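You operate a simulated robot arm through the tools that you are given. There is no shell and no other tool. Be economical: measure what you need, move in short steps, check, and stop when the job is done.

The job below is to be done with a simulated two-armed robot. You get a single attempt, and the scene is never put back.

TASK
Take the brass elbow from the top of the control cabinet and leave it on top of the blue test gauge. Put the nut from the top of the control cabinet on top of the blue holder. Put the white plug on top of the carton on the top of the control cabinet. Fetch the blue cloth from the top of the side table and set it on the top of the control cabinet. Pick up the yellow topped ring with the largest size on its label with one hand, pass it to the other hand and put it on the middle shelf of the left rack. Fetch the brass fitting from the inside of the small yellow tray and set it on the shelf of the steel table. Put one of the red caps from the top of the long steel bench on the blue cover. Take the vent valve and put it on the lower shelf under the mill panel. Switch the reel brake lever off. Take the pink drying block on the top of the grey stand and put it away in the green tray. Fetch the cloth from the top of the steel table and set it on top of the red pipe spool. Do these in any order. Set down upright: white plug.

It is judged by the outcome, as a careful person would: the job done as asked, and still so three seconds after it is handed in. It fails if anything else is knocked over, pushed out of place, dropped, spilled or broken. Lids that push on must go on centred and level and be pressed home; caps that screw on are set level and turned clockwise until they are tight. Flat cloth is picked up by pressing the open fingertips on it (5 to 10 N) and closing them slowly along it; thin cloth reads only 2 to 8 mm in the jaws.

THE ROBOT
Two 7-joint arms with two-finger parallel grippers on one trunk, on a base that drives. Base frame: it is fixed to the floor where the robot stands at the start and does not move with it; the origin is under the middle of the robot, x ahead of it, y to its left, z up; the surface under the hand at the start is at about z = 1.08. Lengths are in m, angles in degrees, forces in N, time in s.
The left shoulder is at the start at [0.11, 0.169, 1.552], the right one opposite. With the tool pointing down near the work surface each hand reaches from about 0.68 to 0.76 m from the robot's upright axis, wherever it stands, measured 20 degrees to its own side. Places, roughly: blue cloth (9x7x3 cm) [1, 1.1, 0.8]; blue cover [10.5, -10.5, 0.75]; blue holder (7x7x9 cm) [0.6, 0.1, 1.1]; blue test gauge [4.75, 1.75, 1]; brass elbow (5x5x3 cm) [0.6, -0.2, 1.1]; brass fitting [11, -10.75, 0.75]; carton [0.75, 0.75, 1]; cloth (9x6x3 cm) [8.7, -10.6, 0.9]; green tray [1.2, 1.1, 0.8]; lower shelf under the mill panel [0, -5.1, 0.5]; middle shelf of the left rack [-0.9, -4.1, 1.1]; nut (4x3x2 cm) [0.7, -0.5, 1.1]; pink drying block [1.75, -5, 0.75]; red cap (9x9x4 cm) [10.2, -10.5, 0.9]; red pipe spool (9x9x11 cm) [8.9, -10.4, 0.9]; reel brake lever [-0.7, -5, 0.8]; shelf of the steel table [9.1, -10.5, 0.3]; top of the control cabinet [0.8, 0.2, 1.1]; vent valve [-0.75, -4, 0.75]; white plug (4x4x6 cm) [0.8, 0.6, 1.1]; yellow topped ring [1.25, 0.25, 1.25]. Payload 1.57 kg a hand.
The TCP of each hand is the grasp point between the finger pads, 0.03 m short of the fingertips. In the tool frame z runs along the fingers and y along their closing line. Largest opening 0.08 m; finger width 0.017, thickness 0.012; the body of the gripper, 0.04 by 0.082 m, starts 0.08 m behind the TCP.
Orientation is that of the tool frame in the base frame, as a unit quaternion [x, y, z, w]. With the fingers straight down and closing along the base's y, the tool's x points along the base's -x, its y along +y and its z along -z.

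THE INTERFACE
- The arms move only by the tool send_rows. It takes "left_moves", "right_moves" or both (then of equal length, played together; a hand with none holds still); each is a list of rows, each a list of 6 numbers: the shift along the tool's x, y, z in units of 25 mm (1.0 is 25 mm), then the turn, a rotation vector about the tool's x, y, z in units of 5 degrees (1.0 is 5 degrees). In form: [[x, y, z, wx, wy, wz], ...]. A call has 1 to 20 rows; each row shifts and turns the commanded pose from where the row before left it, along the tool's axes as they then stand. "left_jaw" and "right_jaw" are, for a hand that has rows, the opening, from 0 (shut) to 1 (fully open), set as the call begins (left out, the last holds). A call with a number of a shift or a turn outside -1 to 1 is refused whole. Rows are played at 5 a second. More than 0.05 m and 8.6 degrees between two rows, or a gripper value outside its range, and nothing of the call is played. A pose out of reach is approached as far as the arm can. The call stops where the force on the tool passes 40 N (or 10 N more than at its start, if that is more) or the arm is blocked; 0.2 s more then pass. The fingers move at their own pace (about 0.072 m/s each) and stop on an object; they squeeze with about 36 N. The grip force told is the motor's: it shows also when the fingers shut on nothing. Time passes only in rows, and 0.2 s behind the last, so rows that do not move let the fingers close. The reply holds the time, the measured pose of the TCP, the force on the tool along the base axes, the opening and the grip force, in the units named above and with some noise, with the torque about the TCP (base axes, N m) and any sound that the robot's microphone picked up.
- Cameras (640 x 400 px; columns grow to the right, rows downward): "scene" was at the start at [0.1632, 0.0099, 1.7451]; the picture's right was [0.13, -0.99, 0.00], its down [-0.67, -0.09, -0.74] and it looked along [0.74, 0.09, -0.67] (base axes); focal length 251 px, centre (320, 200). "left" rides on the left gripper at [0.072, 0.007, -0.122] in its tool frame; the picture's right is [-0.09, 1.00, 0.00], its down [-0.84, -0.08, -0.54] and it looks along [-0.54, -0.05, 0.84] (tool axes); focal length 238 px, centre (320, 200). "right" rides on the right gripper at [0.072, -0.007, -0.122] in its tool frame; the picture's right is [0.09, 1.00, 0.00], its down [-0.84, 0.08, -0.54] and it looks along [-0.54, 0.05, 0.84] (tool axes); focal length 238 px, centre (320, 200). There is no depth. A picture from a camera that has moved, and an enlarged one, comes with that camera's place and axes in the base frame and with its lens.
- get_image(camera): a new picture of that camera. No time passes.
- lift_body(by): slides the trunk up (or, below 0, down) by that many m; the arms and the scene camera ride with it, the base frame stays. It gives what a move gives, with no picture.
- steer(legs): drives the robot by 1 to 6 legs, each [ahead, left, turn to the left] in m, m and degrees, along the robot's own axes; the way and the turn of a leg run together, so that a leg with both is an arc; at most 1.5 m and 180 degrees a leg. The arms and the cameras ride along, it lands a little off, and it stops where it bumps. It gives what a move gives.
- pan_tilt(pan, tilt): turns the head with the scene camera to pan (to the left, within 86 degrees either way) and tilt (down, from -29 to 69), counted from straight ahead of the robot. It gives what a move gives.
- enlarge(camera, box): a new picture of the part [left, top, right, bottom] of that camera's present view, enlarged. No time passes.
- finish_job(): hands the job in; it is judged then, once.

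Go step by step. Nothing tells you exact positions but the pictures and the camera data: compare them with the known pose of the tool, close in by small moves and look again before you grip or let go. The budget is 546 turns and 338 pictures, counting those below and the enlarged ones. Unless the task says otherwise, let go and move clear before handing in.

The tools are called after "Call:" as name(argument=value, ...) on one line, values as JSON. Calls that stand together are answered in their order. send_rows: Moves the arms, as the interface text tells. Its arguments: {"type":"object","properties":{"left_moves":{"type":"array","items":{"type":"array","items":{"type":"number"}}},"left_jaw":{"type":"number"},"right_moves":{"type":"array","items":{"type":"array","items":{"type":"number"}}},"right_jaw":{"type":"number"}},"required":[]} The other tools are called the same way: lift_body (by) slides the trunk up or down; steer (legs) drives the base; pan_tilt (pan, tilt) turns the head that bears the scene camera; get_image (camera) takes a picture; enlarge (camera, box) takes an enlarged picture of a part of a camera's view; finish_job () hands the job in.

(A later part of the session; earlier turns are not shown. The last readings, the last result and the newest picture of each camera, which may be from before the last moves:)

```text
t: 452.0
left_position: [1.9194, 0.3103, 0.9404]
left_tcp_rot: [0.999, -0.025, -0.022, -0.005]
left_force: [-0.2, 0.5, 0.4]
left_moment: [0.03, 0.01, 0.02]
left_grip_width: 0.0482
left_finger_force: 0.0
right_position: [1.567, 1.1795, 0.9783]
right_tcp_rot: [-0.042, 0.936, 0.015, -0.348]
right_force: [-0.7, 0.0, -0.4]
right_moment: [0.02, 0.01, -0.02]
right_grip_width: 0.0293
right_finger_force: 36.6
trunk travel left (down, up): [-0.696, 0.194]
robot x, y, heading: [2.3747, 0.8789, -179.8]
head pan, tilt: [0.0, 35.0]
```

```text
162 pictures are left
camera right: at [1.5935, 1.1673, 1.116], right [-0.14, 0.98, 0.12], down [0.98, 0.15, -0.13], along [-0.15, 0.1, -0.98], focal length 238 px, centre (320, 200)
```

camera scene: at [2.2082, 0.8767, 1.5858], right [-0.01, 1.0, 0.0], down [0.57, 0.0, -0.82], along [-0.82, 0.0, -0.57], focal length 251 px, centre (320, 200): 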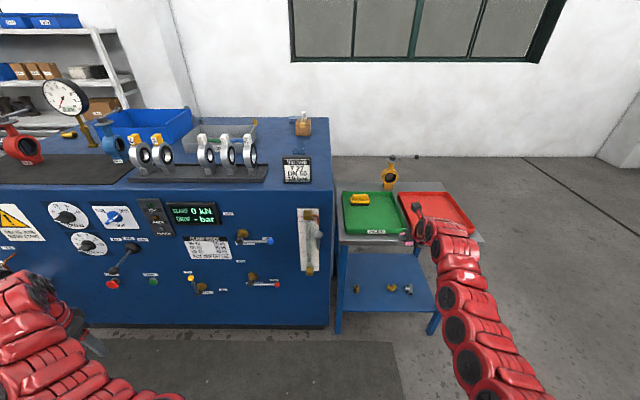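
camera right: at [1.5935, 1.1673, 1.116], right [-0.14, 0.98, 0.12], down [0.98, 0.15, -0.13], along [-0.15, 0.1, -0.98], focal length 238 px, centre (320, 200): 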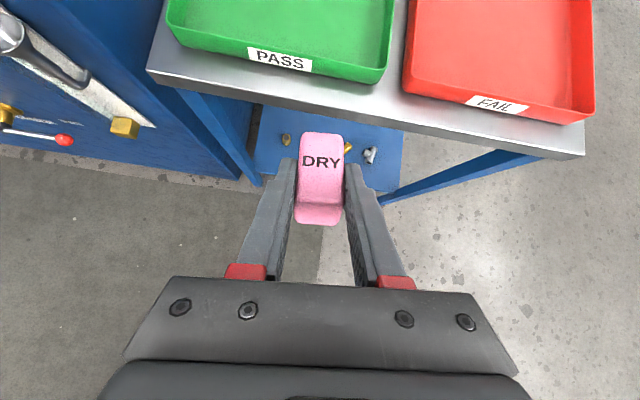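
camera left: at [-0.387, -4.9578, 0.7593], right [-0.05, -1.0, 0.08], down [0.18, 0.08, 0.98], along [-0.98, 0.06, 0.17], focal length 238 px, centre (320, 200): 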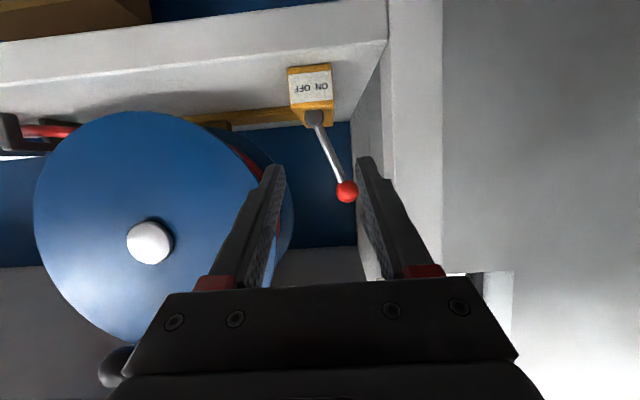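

Call:
send_rows(right_moves=[[0, 0, 0, 0, 1, 0], [0, 0, 0, 0, 1, 0], [0, 0, 0, 0, 1, 0], [0, 0, 0, 0, 0, 0]])

Call:
steer(legs=[[0.29, 0.05, 0]])

Call:
get_image(camera="right")

```text
t: 453.0
left_position: [1.9197, 0.3101, 0.9416]
left_tcp_rot: [0.999, -0.025, -0.022, -0.004]
left_force: [-0.1, 0.2, 0.8]
left_moment: [0.0, -0.02, 0.02]
left_grip_width: 0.0481
left_finger_force: 0.1
right_position: [1.5669, 1.18, 0.9779]
right_tcp_rot: [-0.044, 0.882, 0.009, -0.469]
right_force: [-1.1, -0.2, -0.4]
right_moment: [0.0, -0.05, 0.03]
right_grip_width: 0.0294
right_finger_force: 36.2
trunk travel left (down, up): [-0.696, 0.194]
robot x, y, heading: [2.3811, 0.8771, -179.5]
head pan, tilt: [0.0, 35.0]
```

```text
t: 455.0
left_position: [1.6272, 0.2589, 0.9406]
left_tcp_rot: [0.999, -0.027, -0.023, -0.004]
left_force: [-0.1, 0.1, -0.8]
left_moment: [-0.01, -0.02, 0.0]
left_grip_width: 0.0478
left_finger_force: 0.1
right_position: [1.2759, 1.1291, 0.9777]
right_tcp_rot: [-0.042, 0.882, 0.01, -0.468]
right_force: [-1.0, -0.2, -0.4]
right_moment: [-0.01, 0.0, 0.0]
right_grip_width: 0.029
right_finger_force: 36.1
trunk travel left (down, up): [-0.696, 0.194]
robot x, y, heading: [2.0883, 0.8258, -179.7]
head pan, tilt: [0.0, 35.0]
```

```text
161 pictures are left
camera right: at [1.3383, 1.1186, 1.1045], right [-0.12, 0.98, 0.13], down [0.91, 0.16, -0.38], along [-0.4, 0.08, -0.91], focal length 238 px, centre (320, 200)
```

right: 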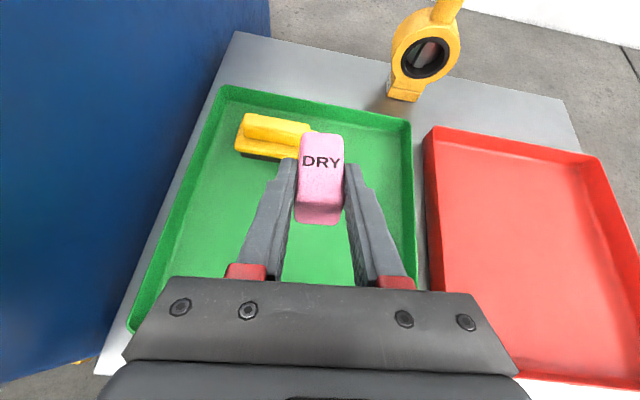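

Call:
lift_body(by=-0.09)

Call:
get_image(camera="right")

Call:
lift_body(by=-0.012)

Call:
lift_body(by=-0.008)

```text
t: 456.3
left_position: [1.6284, 0.2591, 0.85]
left_tcp_rot: [0.999, -0.027, -0.022, -0.004]
left_force: [0.5, -0.6, -0.6]
left_moment: [0.01, 0.01, -0.01]
left_grip_width: 0.0483
left_finger_force: 0.1
right_position: [1.277, 1.1287, 0.8884]
right_tcp_rot: [-0.043, 0.882, 0.01, -0.468]
right_force: [0.4, -0.8, -0.6]
right_moment: [0.01, -0.03, -0.02]
right_grip_width: 0.0289
right_finger_force: 35.8
trunk travel left (down, up): [-0.606, 0.284]
robot x, y, heading: [2.0824, 0.8257, -179.8]
head pan, tilt: [0.0, 35.0]
```

```text
160 pictures are left
camera right: at [1.3387, 1.1186, 1.015], right [-0.12, 0.98, 0.13], down [0.91, 0.16, -0.38], along [-0.4, 0.08, -0.91], focal length 238 px, centre (320, 200)
```

right: 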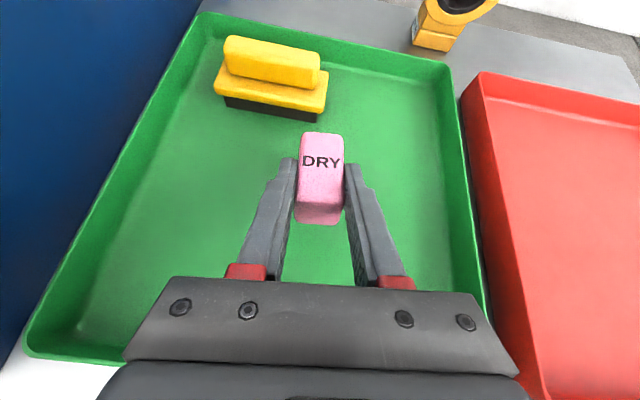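

```text
t: 456.9
left_position: [1.6281, 0.2591, 0.8394]
left_tcp_rot: [0.999, -0.026, -0.022, -0.004]
left_force: [0.1, -0.4, 0.2]
left_moment: [-0.02, 0.03, -0.01]
left_grip_width: 0.048
left_finger_force: 0.0
right_position: [1.2777, 1.1289, 0.8766]
right_tcp_rot: [-0.043, 0.882, 0.009, -0.469]
right_force: [0.4, -0.5, 0.1]
right_moment: [0.0, -0.01, -0.01]
right_grip_width: 0.0287
right_finger_force: 36.4
trunk travel left (down, up): [-0.594, 0.296]
robot x, y, heading: [2.0872, 0.8258, -179.7]
head pan, tilt: [0.0, 35.0]
```

```text
t: 457.4
left_position: [1.6284, 0.2588, 0.8308]
left_tcp_rot: [0.999, -0.027, -0.023, -0.005]
left_force: [1.0, -0.2, 0.1]
left_moment: [0.01, -0.03, 0.0]
left_grip_width: 0.0483
left_finger_force: 0.2
right_position: [1.2766, 1.128, 0.8679]
right_tcp_rot: [-0.043, 0.882, 0.01, -0.469]
right_force: [0.3, 0.2, -0.4]
right_moment: [-0.02, -0.03, -0.02]
right_grip_width: 0.029
right_finger_force: 36.1
trunk travel left (down, up): [-0.586, 0.304]
robot x, y, heading: [2.0859, 0.8244, -179.7]
head pan, tilt: [0.0, 35.0]
```

Call:
lift_body(by=-0.006)

Call:
lift_body(by=-0.006)

Call:
lift_body(by=-0.005)

```text
t: 458.0
left_position: [1.6273, 0.2572, 0.8245]
left_tcp_rot: [0.999, -0.026, -0.023, -0.005]
left_force: [-0.4, -0.6, 0.2]
left_moment: [0.03, 0.01, 0.0]
left_grip_width: 0.0481
left_finger_force: 0.0
right_position: [1.2766, 1.128, 0.8631]
right_tcp_rot: [-0.042, 0.883, 0.01, -0.468]
right_force: [0.6, 0.1, -0.6]
right_moment: [0.0, 0.0, 0.02]
right_grip_width: 0.029
right_finger_force: 35.9
trunk travel left (down, up): [-0.58, 0.31]
robot x, y, heading: [2.0855, 0.8302, -179.5]
head pan, tilt: [0.0, 35.0]
```

```text
t: 458.5
left_position: [1.6276, 0.2586, 0.8196]
left_tcp_rot: [0.999, -0.026, -0.023, -0.005]
left_force: [-0.9, -0.4, 0.0]
left_moment: [0.01, 0.0, -0.02]
left_grip_width: 0.0482
left_finger_force: 0.1
right_position: [1.2761, 1.1296, 0.8587]
right_tcp_rot: [-0.043, 0.881, 0.009, -0.47]
right_force: [-2.3, 0.0, 8.8]
right_moment: [-0.13, 0.42, -0.05]
right_grip_width: 0.0292
right_finger_force: 36.1
trunk travel left (down, up): [-0.574, 0.316]
robot x, y, heading: [2.0848, 0.8252, -179.7]
head pan, tilt: [0.0, 35.0]
```

```text
t: 459.1
left_position: [1.6281, 0.2587, 0.8157]
left_tcp_rot: [0.999, -0.025, -0.025, -0.005]
left_force: [0.5, 0.4, -0.4]
left_moment: [-0.01, -0.01, -0.06]
left_grip_width: 0.048
left_finger_force: 0.0
right_position: [1.2786, 1.1286, 0.8546]
right_tcp_rot: [-0.043, 0.881, 0.011, -0.471]
right_force: [-0.6, 1.7, 21.7]
right_moment: [-0.34, 0.95, -0.08]
right_grip_width: 0.0294
right_finger_force: 36.0
trunk travel left (down, up): [-0.569, 0.321]
robot x, y, heading: [2.089, 0.8272, -179.5]
head pan, tilt: [0.0, 35.0]
```

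Touching the tray floor. Releasing and rising.

Call:
lift_body(by=0.004)

Call:
send_rows(right_moves=[[0, 0, 0, 0, 0, 0], [0, 0, 0, 0, 0, 0], [0, 0, 0, 0, 0, 0], [0, 0, -0.5, 0, 0, 0], [0, 0, -0.5, 0, 0, 0], [0, 0, 0, 0, 0, 0]], right_jaw=0.6)

Call:
lift_body(by=0.15)

Call:
get_image(camera="right")

```text
t: 459.6
left_position: [1.6281, 0.2583, 0.8187]
left_tcp_rot: [0.999, -0.026, -0.023, -0.005]
left_force: [-0.2, -0.2, 0.1]
left_moment: [-0.04, 0.01, -0.01]
left_grip_width: 0.048
left_finger_force: 0.2
right_position: [1.2778, 1.1292, 0.8562]
right_tcp_rot: [-0.044, 0.883, 0.009, -0.468]
right_force: [1.0, 2.2, 12.2]
right_moment: [-0.16, 0.5, -0.06]
right_grip_width: 0.0292
right_finger_force: 36.3
trunk travel left (down, up): [-0.573, 0.317]
robot x, y, heading: [2.0843, 0.8257, -179.6]
head pan, tilt: [0.0, 35.0]
```

```text
t: 461.0
left_position: [1.6287, 0.259, 0.8175]
left_tcp_rot: [0.999, -0.027, -0.023, -0.005]
left_force: [0.2, 0.8, 1.2]
left_moment: [0.01, 0.01, -0.03]
left_grip_width: 0.048
left_finger_force: 0.0
right_position: [1.2973, 1.1287, 0.8694]
right_tcp_rot: [-0.043, 0.883, 0.009, -0.468]
right_force: [0.3, -0.2, 0.4]
right_moment: [-0.01, -0.01, 0.03]
right_grip_width: 0.048
right_finger_force: 0.1
trunk travel left (down, up): [-0.573, 0.317]
robot x, y, heading: [2.0858, 0.8249, -180.0]
head pan, tilt: [0.0, 35.0]
```

```text
t: 462.8
left_position: [1.6275, 0.2589, 0.967]
left_tcp_rot: [0.999, -0.027, -0.023, -0.005]
left_force: [0.1, -0.8, 0.2]
left_moment: [-0.02, -0.01, -0.03]
left_grip_width: 0.048
left_finger_force: 0.0
right_position: [1.2986, 1.1283, 1.0205]
right_tcp_rot: [-0.043, 0.883, 0.01, -0.468]
right_force: [0.1, -0.2, -0.6]
right_moment: [-0.01, -0.03, -0.02]
right_grip_width: 0.048
right_finger_force: 0.1
trunk travel left (down, up): [-0.723, 0.167]
robot x, y, heading: [2.0856, 0.8255, -179.5]
head pan, tilt: [0.0, 35.0]
```

```text
159 pictures are left
camera right: at [1.3594, 1.118, 1.146], right [-0.12, 0.98, 0.13], down [0.91, 0.16, -0.38], along [-0.4, 0.08, -0.91], focal length 238 px, centre (320, 200)
```

right: 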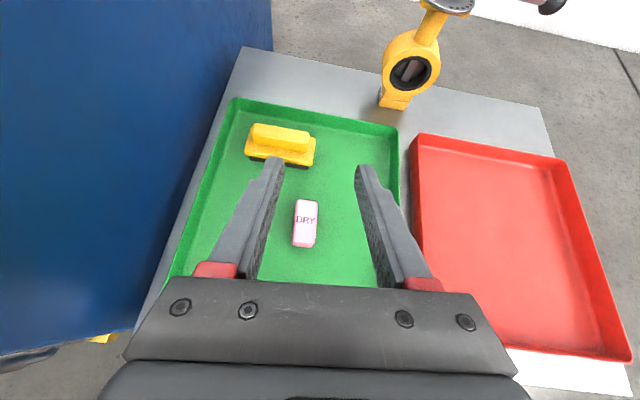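

Pink block is in the green tray. Now the brass elbow: driving around to the front of the cabinet again.

Call:
lift_body(by=0.19)

Call:
steer(legs=[[-0.45, 0, 0], [0, -1.38, 0], [0, 0, -90], [0, 0, -88]])

Call:
pan_tilt(pan=-80, tilt=30)

Call:
get_image(camera="scene")

```text
t: 464.6
left_position: [1.6272, 0.2598, 1.1349]
left_tcp_rot: [0.999, -0.026, -0.023, -0.005]
left_force: [-0.3, 0.8, 0.5]
left_moment: [0.02, 0.0, 0.01]
left_grip_width: 0.0481
left_finger_force: 0.1
right_position: [1.297, 1.1291, 1.1876]
right_tcp_rot: [-0.043, 0.883, 0.009, -0.468]
right_force: [0.2, -1.1, -0.4]
right_moment: [0.03, 0.01, 0.0]
right_grip_width: 0.0476
right_finger_force: 0.1
right hand out of reach, approached as far as the arm can: row 1
trunk travel left (down, up): [-0.89, 0.0]
robot x, y, heading: [2.0872, 0.8285, -179.8]
head pan, tilt: [0.0, 35.0]
```

```text
t: 481.5
left_position: [2.9462, 2.8405, 1.135]
left_tcp_rot: [-0.01, 1.0, -0.004, 0.023]
left_force: [-0.1, -0.2, 0.4]
left_moment: [-0.01, -0.04, 0.01]
left_grip_width: 0.0477
left_finger_force: 0.0
right_position: [3.3383, 1.9958, 1.187]
right_tcp_rot: [0.88, 0.074, 0.469, -0.007]
right_force: [0.3, 0.0, 0.4]
right_moment: [0.0, 0.01, 0.0]
right_grip_width: 0.048
right_finger_force: 0.0
trunk travel left (down, up): [-0.89, 0.0]
robot x, y, heading: [2.5266, 2.2377, 4.7]
head pan, tilt: [0.0, 35.0]
```

```text
t: 483.0
left_position: [2.9456, 2.8397, 1.1346]
left_tcp_rot: [-0.011, 1.0, -0.004, 0.023]
left_force: [-1.3, -0.2, 0.4]
left_moment: [0.04, 0.01, 0.01]
left_grip_width: 0.0481
left_finger_force: 0.1
right_position: [3.3372, 1.9972, 1.1864]
right_tcp_rot: [0.88, 0.075, 0.468, -0.008]
right_force: [0.1, -0.2, 0.3]
right_moment: [-0.04, -0.02, 0.02]
right_grip_width: 0.0481
right_finger_force: 0.1
trunk travel left (down, up): [-0.89, 0.0]
robot x, y, heading: [2.5284, 2.2411, 4.5]
head pan, tilt: [-80.0, 30.0]
```

```text
158 pictures are left
camera scene: at [2.6326, 2.1578, 1.7878], right [-0.97, -0.25, 0.0], down [-0.13, 0.48, -0.87], along [0.22, -0.84, -0.5], focal length 251 px, centre (320, 200)
```

scene: 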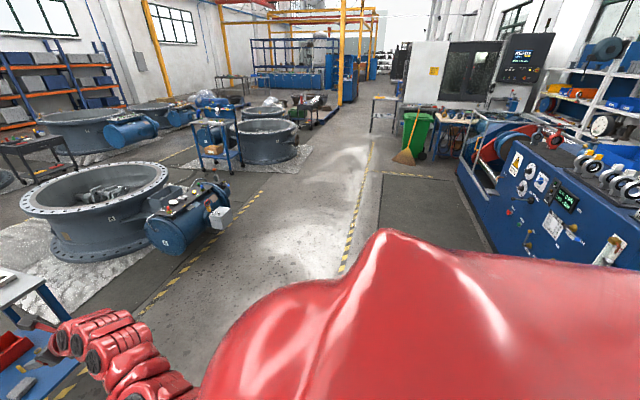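

Call:
send_rows(left_moves=[[-0.9, -1, -0.75, 0, 0, 0], [-0.9, -1, -0.75, 0, 0, 0], [-0.9, -1, -0.75, 0, 0, 0], [-0.9, -1, -0.75, 0, 0, 0], [-0.9, -1, -0.75, 0, 0, 0], [-0.9, -1, -0.75, 0, 0, 0], [-0.9, -1, -0.75, 0, 0, 0], [-0.9, -1, -0.75, 0, 0, 0], [0, 0, 0, 0, 0, 0]], left_jaw=1)

Call:
steer(legs=[[0, 0, -4.5], [-1.45, 0, 0], [-1.45, 0, 0], [0, -1.25, 0], [0, -1.2, 0]])

Call:
pan_tilt(pan=0, tilt=45)

Call:
get_image(camera="scene")

```text
t: 485.0
left_position: [3.0894, 2.7125, 1.2471]
left_tcp_rot: [-0.01, 1.0, -0.004, 0.022]
left_force: [-0.4, 0.4, 0.3]
left_moment: [-0.01, -0.03, 0.0]
left_grip_width: 0.0802
left_finger_force: 0.0
left hand out of reach, approached as far as the arm can: row 1, 2, 3, 4, 5
right_position: [3.3395, 1.9972, 1.1861]
right_tcp_rot: [0.88, 0.075, 0.468, -0.008]
right_force: [-0.4, 1.2, 0.7]
right_moment: [0.05, -0.03, -0.01]
right_grip_width: 0.048
right_finger_force: 0.1
trunk travel left (down, up): [-0.89, 0.0]
robot x, y, heading: [2.5307, 2.2407, 4.5]
head pan, tilt: [-80.0, 30.0]
```

```text
t: 510.8
left_position: [0.3179, 0.2089, 1.2474]
left_tcp_rot: [0.004, 1.0, -0.004, 0.023]
left_force: [-0.8, 0.2, 0.1]
left_moment: [0.0, 0.03, 0.01]
left_grip_width: 0.0801
left_finger_force: 0.1
right_position: [0.5467, -0.514, 1.187]
right_tcp_rot: [0.881, 0.063, 0.469, -0.001]
right_force: [0.3, 0.4, -0.1]
right_moment: [-0.01, 0.01, -0.03]
right_grip_width: 0.0478
right_finger_force: 0.0
trunk travel left (down, up): [-0.89, 0.0]
robot x, y, heading: [-0.253, -0.2481, 3.0]
head pan, tilt: [-80.0, 30.0]
```

```text
t: 512.3
left_position: [0.318, 0.2085, 1.2459]
left_tcp_rot: [0.004, 1.0, -0.004, 0.023]
left_force: [0.2, -0.6, 0.9]
left_moment: [0.0, 0.02, 0.03]
left_grip_width: 0.0796
left_finger_force: 0.0
right_position: [0.5474, -0.5133, 1.1879]
right_tcp_rot: [0.881, 0.063, 0.469, -0.002]
right_force: [-0.3, -0.4, -0.9]
right_moment: [0.0, -0.02, -0.04]
right_grip_width: 0.0479
right_finger_force: 0.1
trunk travel left (down, up): [-0.89, 0.0]
robot x, y, heading: [-0.2547, -0.2475, 2.9]
head pan, tilt: [0.0, 45.0]
```

```text
157 pictures are left
camera scene: at [-0.0931, -0.2409, 1.7652], right [0.05, -1.0, 0.0], down [-0.71, -0.03, -0.71], along [0.71, 0.03, -0.71], focal length 251 px, centre (320, 200)
```

scene: 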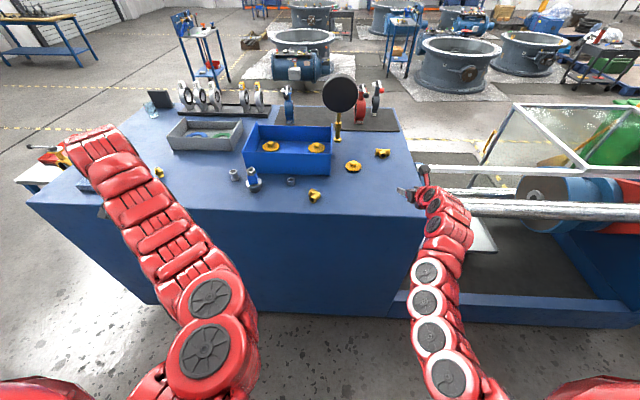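

Call:
steer(legs=[[0.21, -0.08, -3]])

Call:
send_rows(left_moves=[[-0.2, -1, 0, 0, 0, 0], [-0.2, -1, 0, 0, 0, 0], [-0.2, -1, 0, 0, 0, 0], [-0.2, -1, 0, 0, 0, 0], [-0.2, -1, 0, 0, 0, 0], [-0.2, -1, 0, 0, 0, 0], [-0.2, -1, 0, 0, 0, 0], [-0.2, -1, 0, 0, 0, 0], [-0.2, -1, 0, 0, 0, 0], [-0.2, -1, 0, 0, 0, 0], [0, 0, 0, 0, 0, 0]])

Call:
get_image(camera="left")

```text
t: 514.0
left_position: [0.5483, 0.1059, 1.2479]
left_tcp_rot: [0.029, 0.999, -0.005, 0.023]
left_force: [-0.9, -0.1, 0.5]
left_moment: [-0.01, 0.03, 0.03]
left_grip_width: 0.0802
left_finger_force: 0.0
right_position: [0.7384, -0.6272, 1.1877]
right_tcp_rot: [0.883, 0.039, 0.468, 0.011]
right_force: [-0.2, -0.4, -0.7]
right_moment: [0.03, -0.01, -0.01]
right_grip_width: 0.0482
right_finger_force: 0.0
trunk travel left (down, up): [-0.89, 0.0]
robot x, y, heading: [-0.0525, -0.3219, -0.1]
head pan, tilt: [0.0, 45.0]
```

```text
t: 516.4
left_position: [0.597, -0.0498, 1.2581]
left_tcp_rot: [0.029, 0.999, -0.005, 0.022]
left_force: [0.0, 0.0, 0.3]
left_moment: [0.0, -0.02, 0.02]
left_grip_width: 0.08
left_finger_force: 0.1
left hand out of reach, approached as far as the arm can: row 2, 4, 5, 6, 7
right_position: [0.739, -0.6283, 1.1878]
right_tcp_rot: [0.882, 0.04, 0.469, 0.011]
right_force: [0.0, -1.0, -0.1]
right_moment: [-0.02, 0.02, 0.0]
right_grip_width: 0.0479
right_finger_force: 0.0
trunk travel left (down, up): [-0.89, 0.0]
robot x, y, heading: [-0.0452, -0.3268, -0.1]
head pan, tilt: [0.0, 45.0]
```

```text
156 pictures are left
camera left: at [0.5202, -0.0374, 1.3744], right [0.15, 0.99, 0.0], down [0.81, -0.12, 0.58], along [0.57, -0.09, -0.81], focal length 238 px, centre (320, 200)
```

left: 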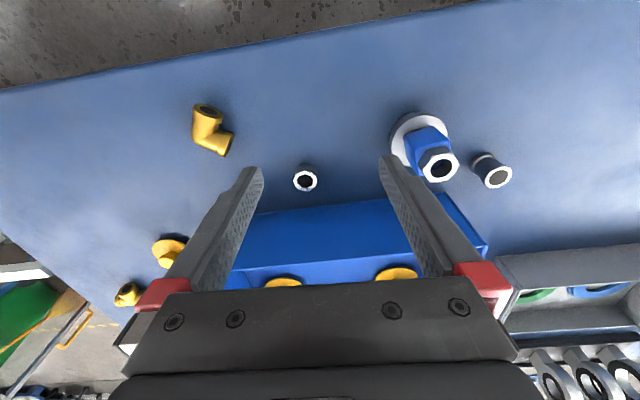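

Call:
send_rows(left_moves=[[0, -0.9, 0.4, 0, 0, 0], [0, -0.9, 0.4, 0, 0, 0], [0, -0.9, 0.4, 0, 0, 0], [0, -0.9, 0.4, 0, 0, 0], [0, -0.9, 0.2, 0, 0, 0], [0, -0.7, 0.2, 0, 0, 0], [0, 0, 0, 0, 0, 0]])

Call:
get_image(camera="left")

```text
t: 518.0
left_position: [0.5967, -0.0832, 1.2445]
left_tcp_rot: [0.033, 0.999, -0.005, 0.02]
left_force: [1.0, 0.2, -0.4]
left_moment: [-0.01, -0.03, 0.0]
left_grip_width: 0.08
left_finger_force: 0.3
left hand out of reach, approached as far as the arm can: row 2, 3, 4, 5, 6
right_position: [0.7396, -0.6283, 1.187]
right_tcp_rot: [0.882, 0.04, 0.469, 0.011]
right_force: [1.9, -0.2, -0.1]
right_moment: [-0.02, -0.04, 0.01]
right_grip_width: 0.0482
right_finger_force: 0.0
trunk travel left (down, up): [-0.89, 0.0]
robot x, y, heading: [-0.0463, -0.3214, -0.1]
head pan, tilt: [0.0, 45.0]
```

```text
155 pictures are left
camera left: at [0.522, -0.0699, 1.3624], right [0.16, 0.99, 0.0], down [0.81, -0.13, 0.58], along [0.57, -0.09, -0.82], focal length 238 px, centre (320, 200)
```

left: 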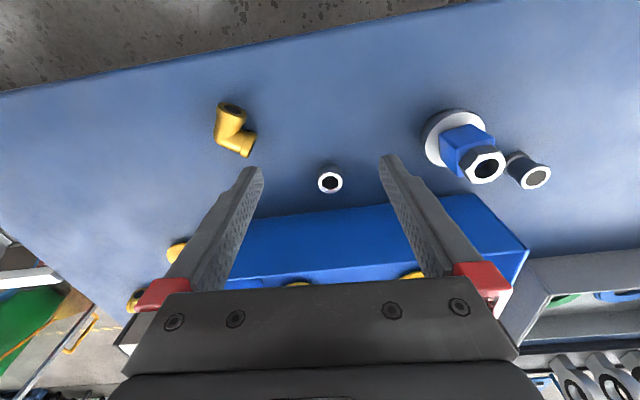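

Call:
get_image(camera="right")

Call:
enlarge(camera="left", box=[190, 85, 280, 175])

```text
154 pictures are left
camera right: at [0.6789, -0.6187, 1.3132], right [0.11, -0.98, 0.13], down [-0.91, -0.15, -0.38], along [0.4, -0.08, -0.91], focal length 238 px, centre (320, 200)
```

right: 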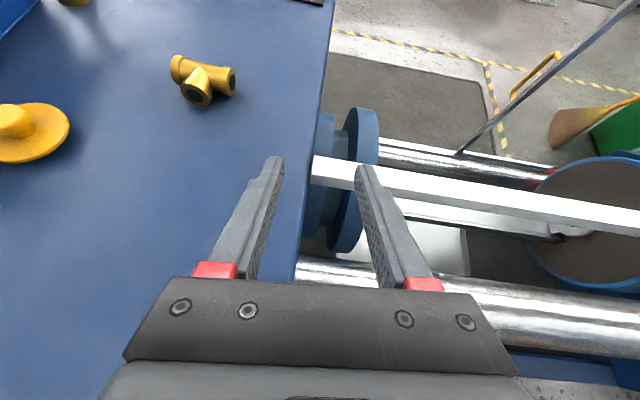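

```text
4.44 times, centred on (235, 130) of left
camera zoom: at [0.522, -0.0699, 1.3624], right [0.16, 0.99, 0.0], down [0.81, -0.13, 0.58], along [0.57, -0.09, -0.82], focal length 1059 px, centre (698, 511)
```

zoom: 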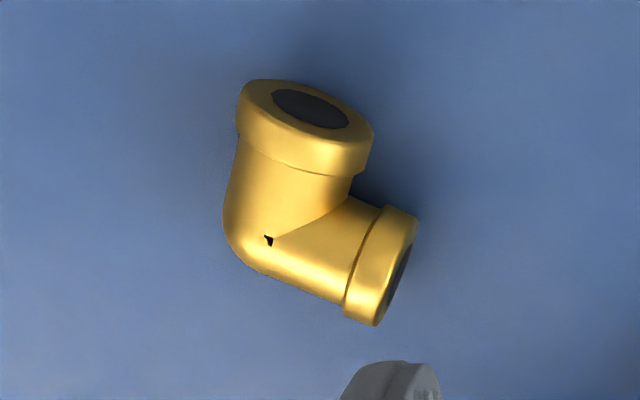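

Call:
steer(legs=[[0, -0.095, 0]])

Call:
send_rows(left_moves=[[0, 0, 0.4, 0, 0, 0.8], [0, 0, 0.4, 0, 0, 0.8], [0, 0, 0.4, 0, 0, 0.8], [0, 0, 0.4, 0, 0, 0.8], [0, 0, 0, 0, 0, 0.8], [0, 0, 0, 0, 0, 0]])

Call:
get_image(camera="left")

Call:
enlarge(camera="left", box=[270, 80, 370, 170])

```text
t: 519.2
left_position: [0.5973, -0.1787, 1.2451]
left_tcp_rot: [0.032, 0.999, -0.006, 0.02]
left_force: [-0.6, 0.5, 0.3]
left_moment: [0.01, -0.01, 0.03]
left_grip_width: 0.08
left_finger_force: 0.0
right_position: [0.7383, -0.724, 1.1879]
right_tcp_rot: [0.882, 0.039, 0.47, 0.011]
right_force: [-0.1, 0.2, -0.1]
right_moment: [0.0, 0.0, -0.01]
right_grip_width: 0.0482
right_finger_force: 0.1
trunk travel left (down, up): [-0.89, 0.0]
robot x, y, heading: [-0.0479, -0.4197, -0.1]
head pan, tilt: [0.0, 45.0]
```

```text
t: 520.6
left_position: [0.5997, -0.1803, 1.2163]
left_tcp_rot: [0.173, 0.985, -0.003, 0.018]
left_force: [0.2, -0.3, 0.7]
left_moment: [-0.01, 0.01, -0.02]
left_grip_width: 0.0799
left_finger_force: 0.1
left hand out of reach, approached as far as the arm can: row 2
right_position: [0.7378, -0.7253, 1.1859]
right_tcp_rot: [0.883, 0.039, 0.468, 0.011]
right_force: [-0.7, 0.3, -0.3]
right_moment: [-0.02, -0.01, 0.03]
right_grip_width: 0.0479
right_finger_force: 0.1
trunk travel left (down, up): [-0.89, 0.0]
robot x, y, heading: [-0.0447, -0.417, -0.2]
head pan, tilt: [0.0, 45.0]
```

```text
152 pictures are left
camera left: at [0.5307, -0.1474, 1.3321], right [0.43, 0.9, 0.01], down [0.74, -0.35, 0.57], along [0.52, -0.24, -0.82], focal length 238 px, centre (320, 200)
```

left: 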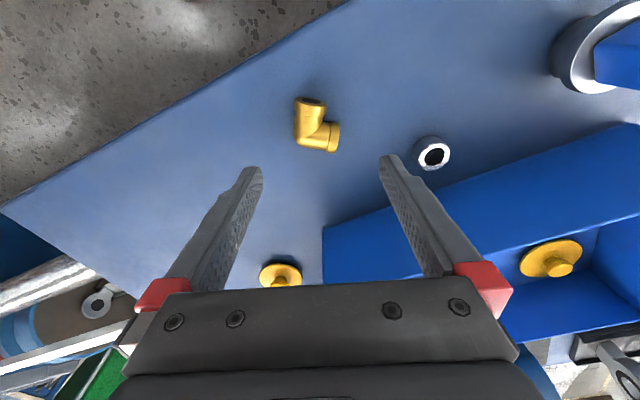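

```text
4.44 times, centred on (320, 125) of left
camera zoom: at [0.5307, -0.1474, 1.3321], right [0.43, 0.9, 0.01], down [0.74, -0.35, 0.57], along [0.52, -0.24, -0.82], focal length 1059 px, centre (320, 533)
```

zoom: 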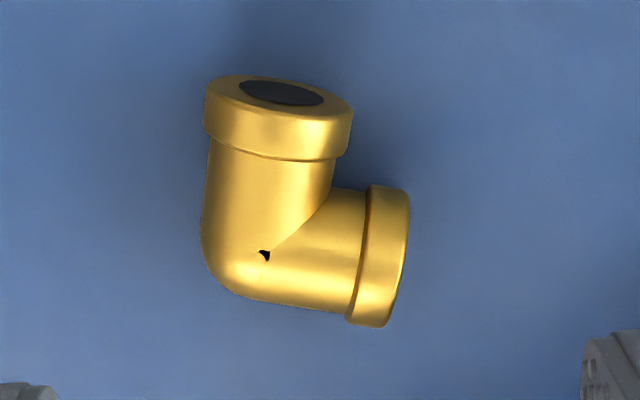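

Call:
send_rows(left_moves=[[0.61, -0.27, 0.6, 0, 0, 0], [0, 0, 1, 0, 0, 0], [0, 0, 1, 0, 0, 0], [0, 0, 0.6, 0, 0, 0], [0, 0, 0, 0, 0, 0]])

Call:
get_image(camera="left")

```text
t: 521.8
left_position: [0.601, -0.18, 1.1504]
left_tcp_rot: [0.173, 0.985, -0.003, 0.019]
left_force: [-0.3, 0.2, 0.3]
left_moment: [0.04, 0.02, 0.0]
left_grip_width: 0.08
left_finger_force: 0.0
left hand out of reach, approached as far as the arm can: row 1
right_position: [0.7384, -0.725, 1.1866]
right_tcp_rot: [0.882, 0.039, 0.469, 0.011]
right_force: [-0.4, 1.1, -0.2]
right_moment: [0.02, -0.04, 0.01]
right_grip_width: 0.048
right_finger_force: 0.2
trunk travel left (down, up): [-0.89, 0.0]
robot x, y, heading: [-0.0487, -0.4161, -0.5]
head pan, tilt: [0.0, 45.0]
```

```text
150 pictures are left
camera left: at [0.5321, -0.1472, 1.2676], right [0.42, 0.91, 0.0], down [0.74, -0.35, 0.57], along [0.52, -0.24, -0.82], focal length 238 px, centre (320, 200)
```

left: 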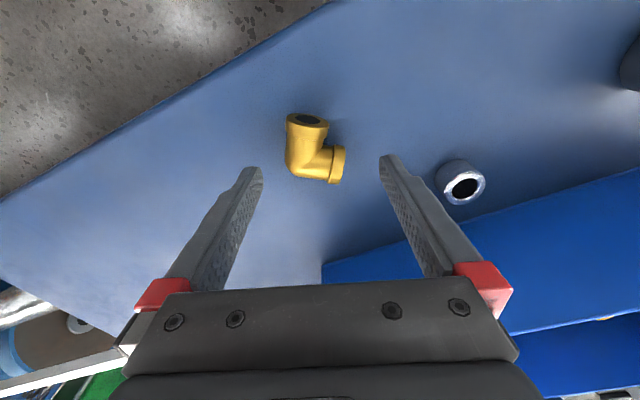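

Call:
steer(legs=[[-0.02, 0, 0.4]])

Call:
get_image(camera="left")

```text
t: 522.6
left_position: [0.5866, -0.1744, 1.1474]
left_tcp_rot: [0.169, 0.985, -0.003, 0.018]
left_force: [0.2, -0.6, -0.1]
left_moment: [-0.03, 0.05, 0.0]
left_grip_width: 0.0801
left_finger_force: 0.0
right_position: [0.7268, -0.7206, 1.183]
right_tcp_rot: [0.883, 0.042, 0.467, 0.009]
right_force: [-0.7, -0.2, 0.3]
right_moment: [-0.01, -0.01, 0.02]
right_grip_width: 0.0481
right_finger_force: 0.1
trunk travel left (down, up): [-0.89, 0.0]
robot x, y, heading: [-0.0648, -0.4192, 0.0]
head pan, tilt: [0.0, 45.0]
```

```text
149 pictures are left
camera left: at [0.5158, -0.1436, 1.2653], right [0.42, 0.91, 0.0], down [0.74, -0.35, 0.57], along [0.52, -0.24, -0.82], focal length 238 px, centre (320, 200)
```

left: 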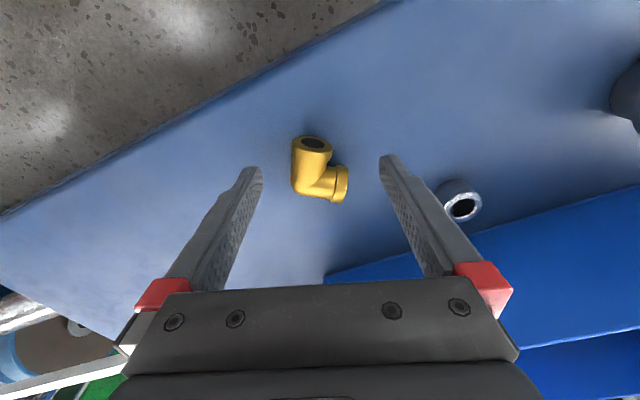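

Call:
send_rows(left_moves=[[0.14, -0.31, 0.6, 0, 0, 0], [0, 0, 0.6, 0, 0, 0], [0, 0, 0.2, 0, 0, 0], [0, 0, 0, 0, 0, 0]])

Call:
get_image(camera="left")

```text
t: 523.6
left_position: [0.5752, -0.1802, 1.1157]
left_tcp_rot: [0.169, 0.985, -0.003, 0.019]
left_force: [-0.2, 0.4, 0.5]
left_moment: [-0.04, 0.01, 0.0]
left_grip_width: 0.08
left_finger_force: 0.1
right_position: [0.7208, -0.7196, 1.1865]
right_tcp_rot: [0.883, 0.042, 0.468, 0.01]
right_force: [-0.8, -0.3, -0.4]
right_moment: [0.01, -0.01, 0.01]
right_grip_width: 0.0479
right_finger_force: 0.0
trunk travel left (down, up): [-0.89, 0.0]
robot x, y, heading: [-0.0678, -0.4195, 0.3]
head pan, tilt: [0.0, 45.0]
```

```text
148 pictures are left
camera left: at [0.5052, -0.1482, 1.2317], right [0.42, 0.91, 0.0], down [0.74, -0.35, 0.57], along [0.52, -0.24, -0.82], focal length 238 px, centre (320, 200)
```

left: 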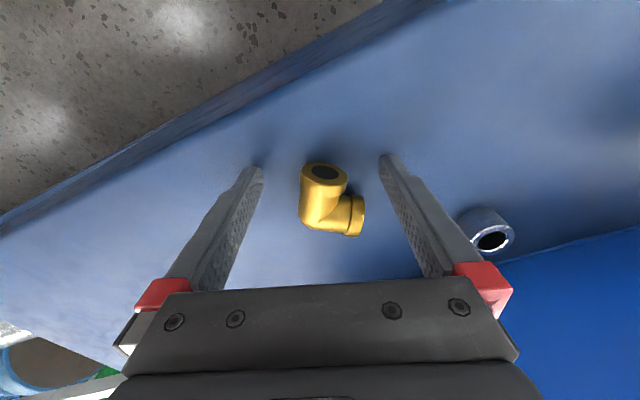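

Call:
send_rows(left_moves=[[-0.1, 0, 0.12, 0, 0, 0], [0, 0, 0, 0, 0, 0], [0, 0, 0, 0, 0, 0]])

Call:
send_rows(left_moves=[[0, 0, 0, 0, 0, 0], [0, 0, 0, 0, 0, 0], [0, 0, 0, 0, 0, 0], [0, 0, 0, 0, 0, 0], [0, 0, 0, 0, 0, 0]], left_jaw=0)

Call:
send_rows(left_moves=[[0, 0, -0.3, 0, 0, 0], [0, 0, -0.4, 0, 0, 0], [0, 0, -0.4, 0, 0, 0], [0, 0, -0.5, 0, 0, 0], [0, 0, -0.5, 0, 0, 0], [0, 0, 0, 0, 0, 0]])

Call:
get_image(camera="left")

```text
t: 524.4
left_position: [0.5793, -0.1804, 1.112]
left_tcp_rot: [0.17, 0.985, -0.002, 0.019]
left_force: [-0.1, -0.1, 0.5]
left_moment: [-0.01, -0.01, 0.03]
left_grip_width: 0.0804
left_finger_force: 0.1
right_position: [0.7218, -0.7201, 1.1871]
right_tcp_rot: [0.882, 0.043, 0.468, 0.009]
right_force: [0.5, -0.4, -0.6]
right_moment: [0.0, 0.0, 0.0]
right_grip_width: 0.0481
right_finger_force: 0.1
trunk travel left (down, up): [-0.89, 0.0]
robot x, y, heading: [-0.0636, -0.418, -0.0]
head pan, tilt: [0.0, 45.0]
```

```text
t: 525.6
left_position: [0.5786, -0.1808, 1.1115]
left_tcp_rot: [0.169, 0.985, -0.002, 0.019]
left_force: [-0.3, -0.2, -0.2]
left_moment: [-0.03, -0.02, -0.01]
left_grip_width: 0.0288
left_finger_force: 36.2
right_position: [0.7218, -0.7198, 1.1874]
right_tcp_rot: [0.882, 0.042, 0.469, 0.009]
right_force: [-0.9, -0.9, 0.6]
right_moment: [-0.02, 0.0, 0.0]
right_grip_width: 0.0483
right_finger_force: 0.0
trunk travel left (down, up): [-0.89, 0.0]
robot x, y, heading: [-0.0667, -0.419, -0.0]
head pan, tilt: [0.0, 45.0]
```

```text
t: 527.0
left_position: [0.5784, -0.182, 1.1633]
left_tcp_rot: [0.17, 0.985, -0.003, 0.019]
left_force: [0.3, 0.5, -2.2]
left_moment: [-0.01, 0.05, -0.02]
left_grip_width: 0.0289
left_finger_force: 35.6
right_position: [0.7229, -0.7177, 1.1861]
right_tcp_rot: [0.883, 0.042, 0.468, 0.01]
right_force: [-0.3, -0.3, 0.8]
right_moment: [-0.01, 0.03, 0.01]
right_grip_width: 0.0482
right_finger_force: 0.0
trunk travel left (down, up): [-0.89, 0.0]
robot x, y, heading: [-0.0652, -0.415, -0.0]
head pan, tilt: [0.0, 45.0]
```

```text
147 pictures are left
camera left: at [0.5081, -0.1493, 1.2811], right [0.42, 0.91, 0.01], down [0.74, -0.35, 0.57], along [0.52, -0.24, -0.82], focal length 238 px, centre (320, 200)
```

left: 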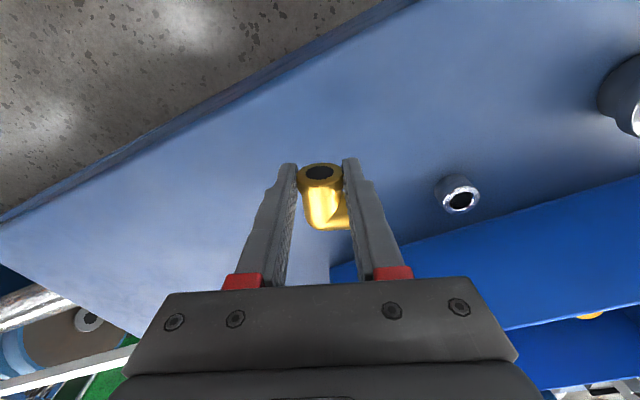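

Elbow held. Driving back around to the cart with the blue test gauge.

Call:
send_rows(left_moves=[[0, 0, -0.7, 0, 0, 0], [0, 0, -0.7, 0, 0, 0], [0, 0, 0, 0, 0, 0]])

Call:
enlarge(camera="left", box=[260, 130, 380, 250])

Call:
steer(legs=[[-0.33, 0, 0], [0, 1.35, 0], [0, 1.35, 0], [1.45, 0, 0], [1.45, 0, 0]])

Call:
pan_tilt(pan=-10, tilt=25)

Call:
get_image(camera="scene")

```text
t: 527.8
left_position: [0.58, -0.1804, 1.1809]
left_tcp_rot: [0.17, 0.985, -0.002, 0.017]
left_force: [-0.5, 0.7, -1.8]
left_moment: [-0.01, 0.06, 0.01]
left_grip_width: 0.0288
left_finger_force: 36.5
left hand out of reach, approached as far as the arm can: row 2
right_position: [0.7222, -0.719, 1.1863]
right_tcp_rot: [0.882, 0.042, 0.469, 0.01]
right_force: [1.3, 0.3, 0.4]
right_moment: [-0.01, 0.01, 0.01]
right_grip_width: 0.048
right_finger_force: 0.0
trunk travel left (down, up): [-0.89, 0.0]
robot x, y, heading: [-0.0628, -0.4156, -0.2]
head pan, tilt: [0.0, 45.0]
```

```text
3.33 times, centred on (320, 190) of left
camera zoom: at [0.51, -0.1484, 1.2985], right [0.42, 0.91, 0.0], down [0.74, -0.35, 0.57], along [0.52, -0.24, -0.82], focal length 794 px, centre (320, 233)
```

zoom: 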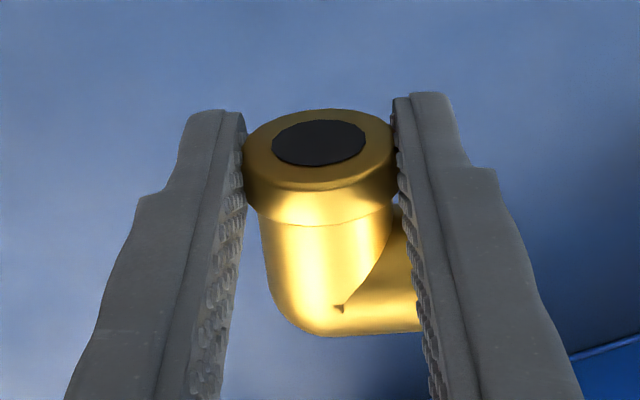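

```text
t: 556.1
left_position: [3.1986, 2.3908, 1.1809]
left_tcp_rot: [0.188, 0.982, -0.003, 0.018]
left_force: [-0.2, -0.6, -1.9]
left_moment: [0.0, 0.08, 0.0]
left_grip_width: 0.0288
left_finger_force: 36.1
right_position: [3.3204, 1.8481, 1.1863]
right_tcp_rot: [0.883, 0.026, 0.468, 0.018]
right_force: [-0.4, 0.7, 0.6]
right_moment: [0.0, 0.0, 0.02]
right_grip_width: 0.0479
right_finger_force: 0.1
trunk travel left (down, up): [-0.89, 0.0]
robot x, y, heading: [2.5447, 2.1783, -1.9]
head pan, tilt: [0.0, 45.0]
```

```text
t: 557.0
left_position: [3.198, 2.3908, 1.1819]
left_tcp_rot: [0.187, 0.982, -0.003, 0.018]
left_force: [0.3, 0.3, -1.9]
left_moment: [0.01, 0.06, 0.04]
left_grip_width: 0.0292
left_finger_force: 35.8
right_position: [3.3206, 1.8469, 1.1866]
right_tcp_rot: [0.883, 0.026, 0.468, 0.019]
right_force: [-0.2, 0.9, -0.7]
right_moment: [0.03, 0.0, 0.0]
right_grip_width: 0.0481
right_finger_force: 0.0
trunk travel left (down, up): [-0.89, 0.0]
robot x, y, heading: [2.5418, 2.1789, -2.0]
head pan, tilt: [-10.0, 25.0]
```

```text
145 pictures are left
camera scene: at [2.7155, 2.1567, 1.7956], right [-0.21, -0.98, 0.0], down [-0.41, 0.09, -0.91], along [0.89, -0.19, -0.42], focal length 251 px, centre (320, 200)
```

scene: 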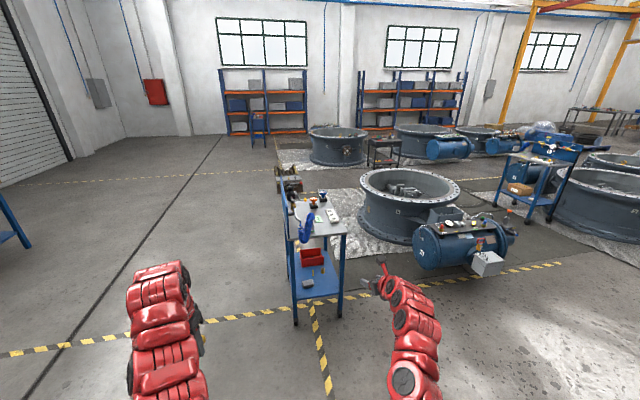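

Call:
enlarge(camera="scene", box=[265, 165, 365, 255])

Call:
enlarge(camera="scene", box=[400, 190, 520, 280])

```text
4.44 times, centred on (315, 210) of scene
camera zoom: at [2.7155, 2.1567, 1.7956], right [-0.21, -0.98, 0.0], down [-0.41, 0.09, -0.91], along [0.89, -0.19, -0.42], focal length 1114 px, centre (342, 156)
```

zoom: 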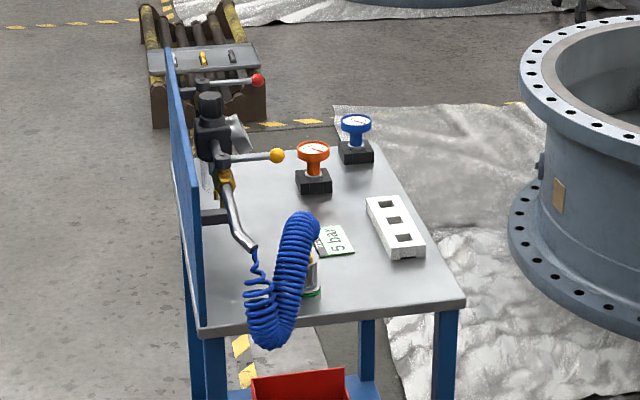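

```text
4.44 times, centred on (460, 235) of scene
camera zoom: at [2.7155, 2.1567, 1.7956], right [-0.21, -0.98, 0.0], down [-0.41, 0.09, -0.91], along [0.89, -0.19, -0.42], focal length 1114 px, centre (-302, 44)
```

zoom: 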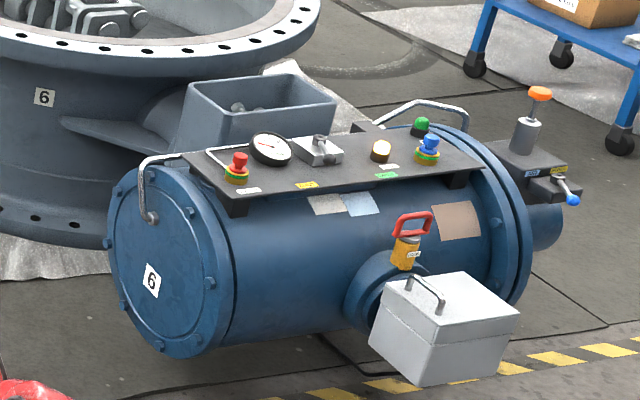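

The blue test gauge is the blue dial on a black base on the cart, near (4.68,1.72). I approach on the cart's right front.

Call:
steer(legs=[[0, -0.95, 2], [1.2, 0, 0]])

Call:
pan_tilt(pan=15, tilt=40)

Call:
get_image(camera="scene")

```text
t: 567.7
left_position: [4.395, 1.4771, 1.1826]
left_tcp_rot: [0.17, 0.985, -0.004, 0.018]
left_force: [-0.1, -0.8, -1.9]
left_moment: [0.05, 0.02, -0.01]
left_grip_width: 0.0289
left_finger_force: 35.8
right_position: [4.5369, 0.9391, 1.1868]
right_tcp_rot: [0.882, 0.042, 0.469, 0.01]
right_force: [0.3, -0.1, -0.2]
right_moment: [0.02, -0.01, 0.0]
right_grip_width: 0.0479
right_finger_force: 0.1
trunk travel left (down, up): [-0.89, 0.0]
robot x, y, heading: [3.7477, 1.2436, 0.3]
head pan, tilt: [-10.0, 25.0]
```

```text
t: 568.6
left_position: [4.3952, 1.4752, 1.1802]
left_tcp_rot: [0.17, 0.985, -0.003, 0.016]
left_force: [0.2, 0.5, -1.7]
left_moment: [-0.03, 0.04, 0.0]
left_grip_width: 0.0288
left_finger_force: 35.9
right_position: [4.5377, 0.9382, 1.1873]
right_tcp_rot: [0.882, 0.042, 0.469, 0.01]
right_force: [0.0, 0.2, 0.0]
right_moment: [0.05, 0.0, -0.02]
right_grip_width: 0.048
right_finger_force: 0.1
trunk travel left (down, up): [-0.89, 0.0]
robot x, y, heading: [3.7501, 1.2424, 0.0]
head pan, tilt: [15.0, 40.0]
```

```text
142 pictures are left
camera scene: at [3.9118, 1.2627, 1.7724], right [0.26, -0.97, 0.0], down [-0.62, -0.17, -0.77], along [0.74, 0.2, -0.64], focal length 251 px, centre (320, 200)
```

scene: 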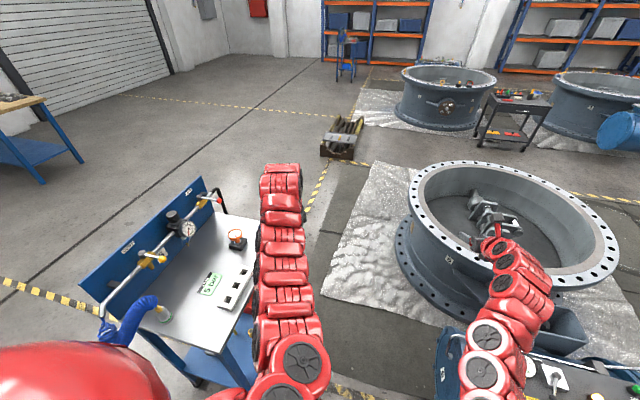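

Call:
get_image(camera="left")

```text
141 pictures are left
camera left: at [4.3257, 1.5088, 1.2985], right [0.42, 0.91, 0.0], down [0.74, -0.35, 0.57], along [0.52, -0.24, -0.82], focal length 238 px, centre (320, 200)
```

left: 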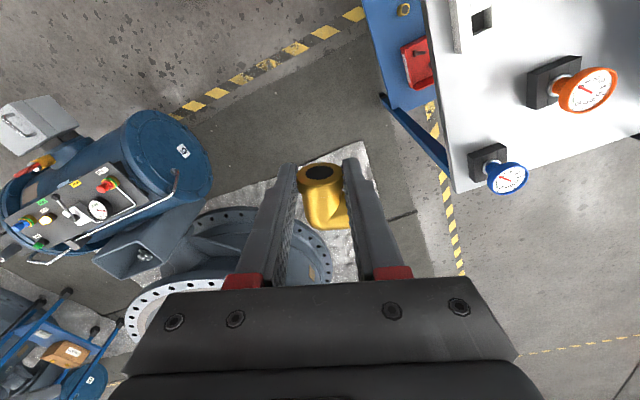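

Call:
steer(legs=[[0.25, 0.03, 0]])

Call:
send_rows(left_moves=[[0.45, 0.94, 0.2, 0, 0, 0], [0.45, 0.94, 0.2, 0, 0, 0], [0.45, 0.94, 0.2, 0, 0, 0], [0.45, 0.94, 0.2, 0, 0, 0], [0.45, 0.94, 0.2, 0, 0, 0], [0.45, 0.94, 0.2, 0, 0, 0], [0.45, 0.94, 0.2, 0, 0, 0], [0.45, 0.94, 0.2, 0, 0, 0], [0, 0, 0, 0, 0, 0]])

Call:
get_image(camera="left")

Call:
enlarge(camera="left", box=[250, 60, 400, 240])

```text
t: 570.4
left_position: [4.6397, 1.5088, 1.1823]
left_tcp_rot: [0.169, 0.985, -0.003, 0.019]
left_force: [0.1, -1.0, -2.9]
left_moment: [0.0, 0.03, 0.01]
left_grip_width: 0.0291
left_finger_force: 35.6
right_position: [4.7819, 0.9703, 1.1871]
right_tcp_rot: [0.882, 0.042, 0.469, 0.01]
right_force: [0.5, 0.9, -0.7]
right_moment: [-0.01, -0.01, 0.0]
right_grip_width: 0.0481
right_finger_force: 0.1
trunk travel left (down, up): [-0.89, 0.0]
robot x, y, heading: [3.9957, 1.2708, 0.3]
head pan, tilt: [15.0, 40.0]
```

```text
t: 572.4
left_position: [4.624, 1.7129, 1.1391]
left_tcp_rot: [0.169, 0.985, -0.003, 0.018]
left_force: [0.7, -1.2, -2.1]
left_moment: [0.08, 0.04, -0.01]
left_grip_width: 0.029
left_finger_force: 36.3
right_position: [4.7828, 0.9694, 1.1867]
right_tcp_rot: [0.882, 0.044, 0.468, 0.008]
right_force: [0.2, 0.9, 0.6]
right_moment: [0.02, 0.02, 0.01]
right_grip_width: 0.0479
right_finger_force: 0.0
trunk travel left (down, up): [-0.89, 0.0]
robot x, y, heading: [3.9935, 1.2718, 0.1]
head pan, tilt: [15.0, 40.0]
```

```text
140 pictures are left
camera left: at [4.5542, 1.7448, 1.2559], right [0.42, 0.91, 0.0], down [0.74, -0.35, 0.57], along [0.52, -0.24, -0.82], focal length 238 px, centre (320, 200)
```

left: 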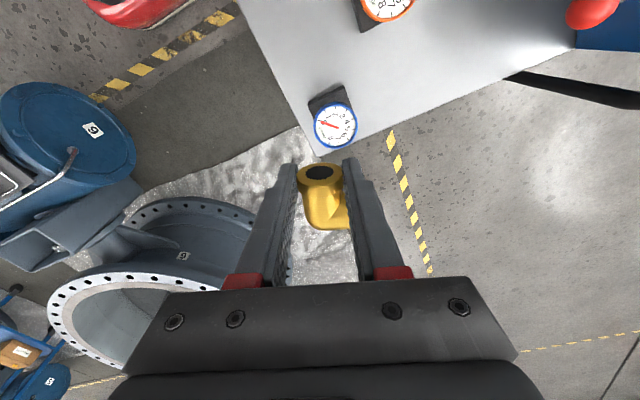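

```text
2.22 times, centred on (325, 150) of left
camera zoom: at [4.5542, 1.7448, 1.2559], right [0.42, 0.91, 0.0], down [0.74, -0.35, 0.57], along [0.52, -0.24, -0.82], focal length 530 px, centre (309, 311)
```

zoom: 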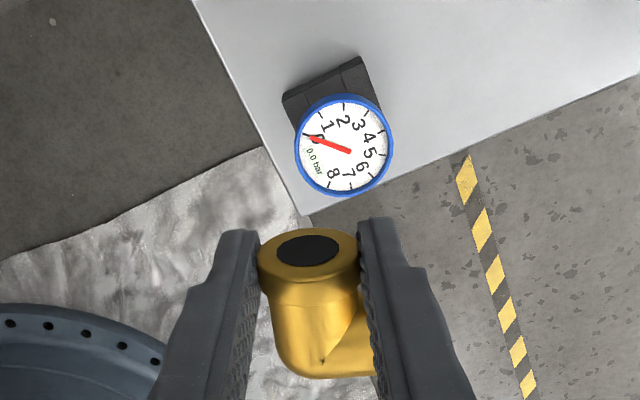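

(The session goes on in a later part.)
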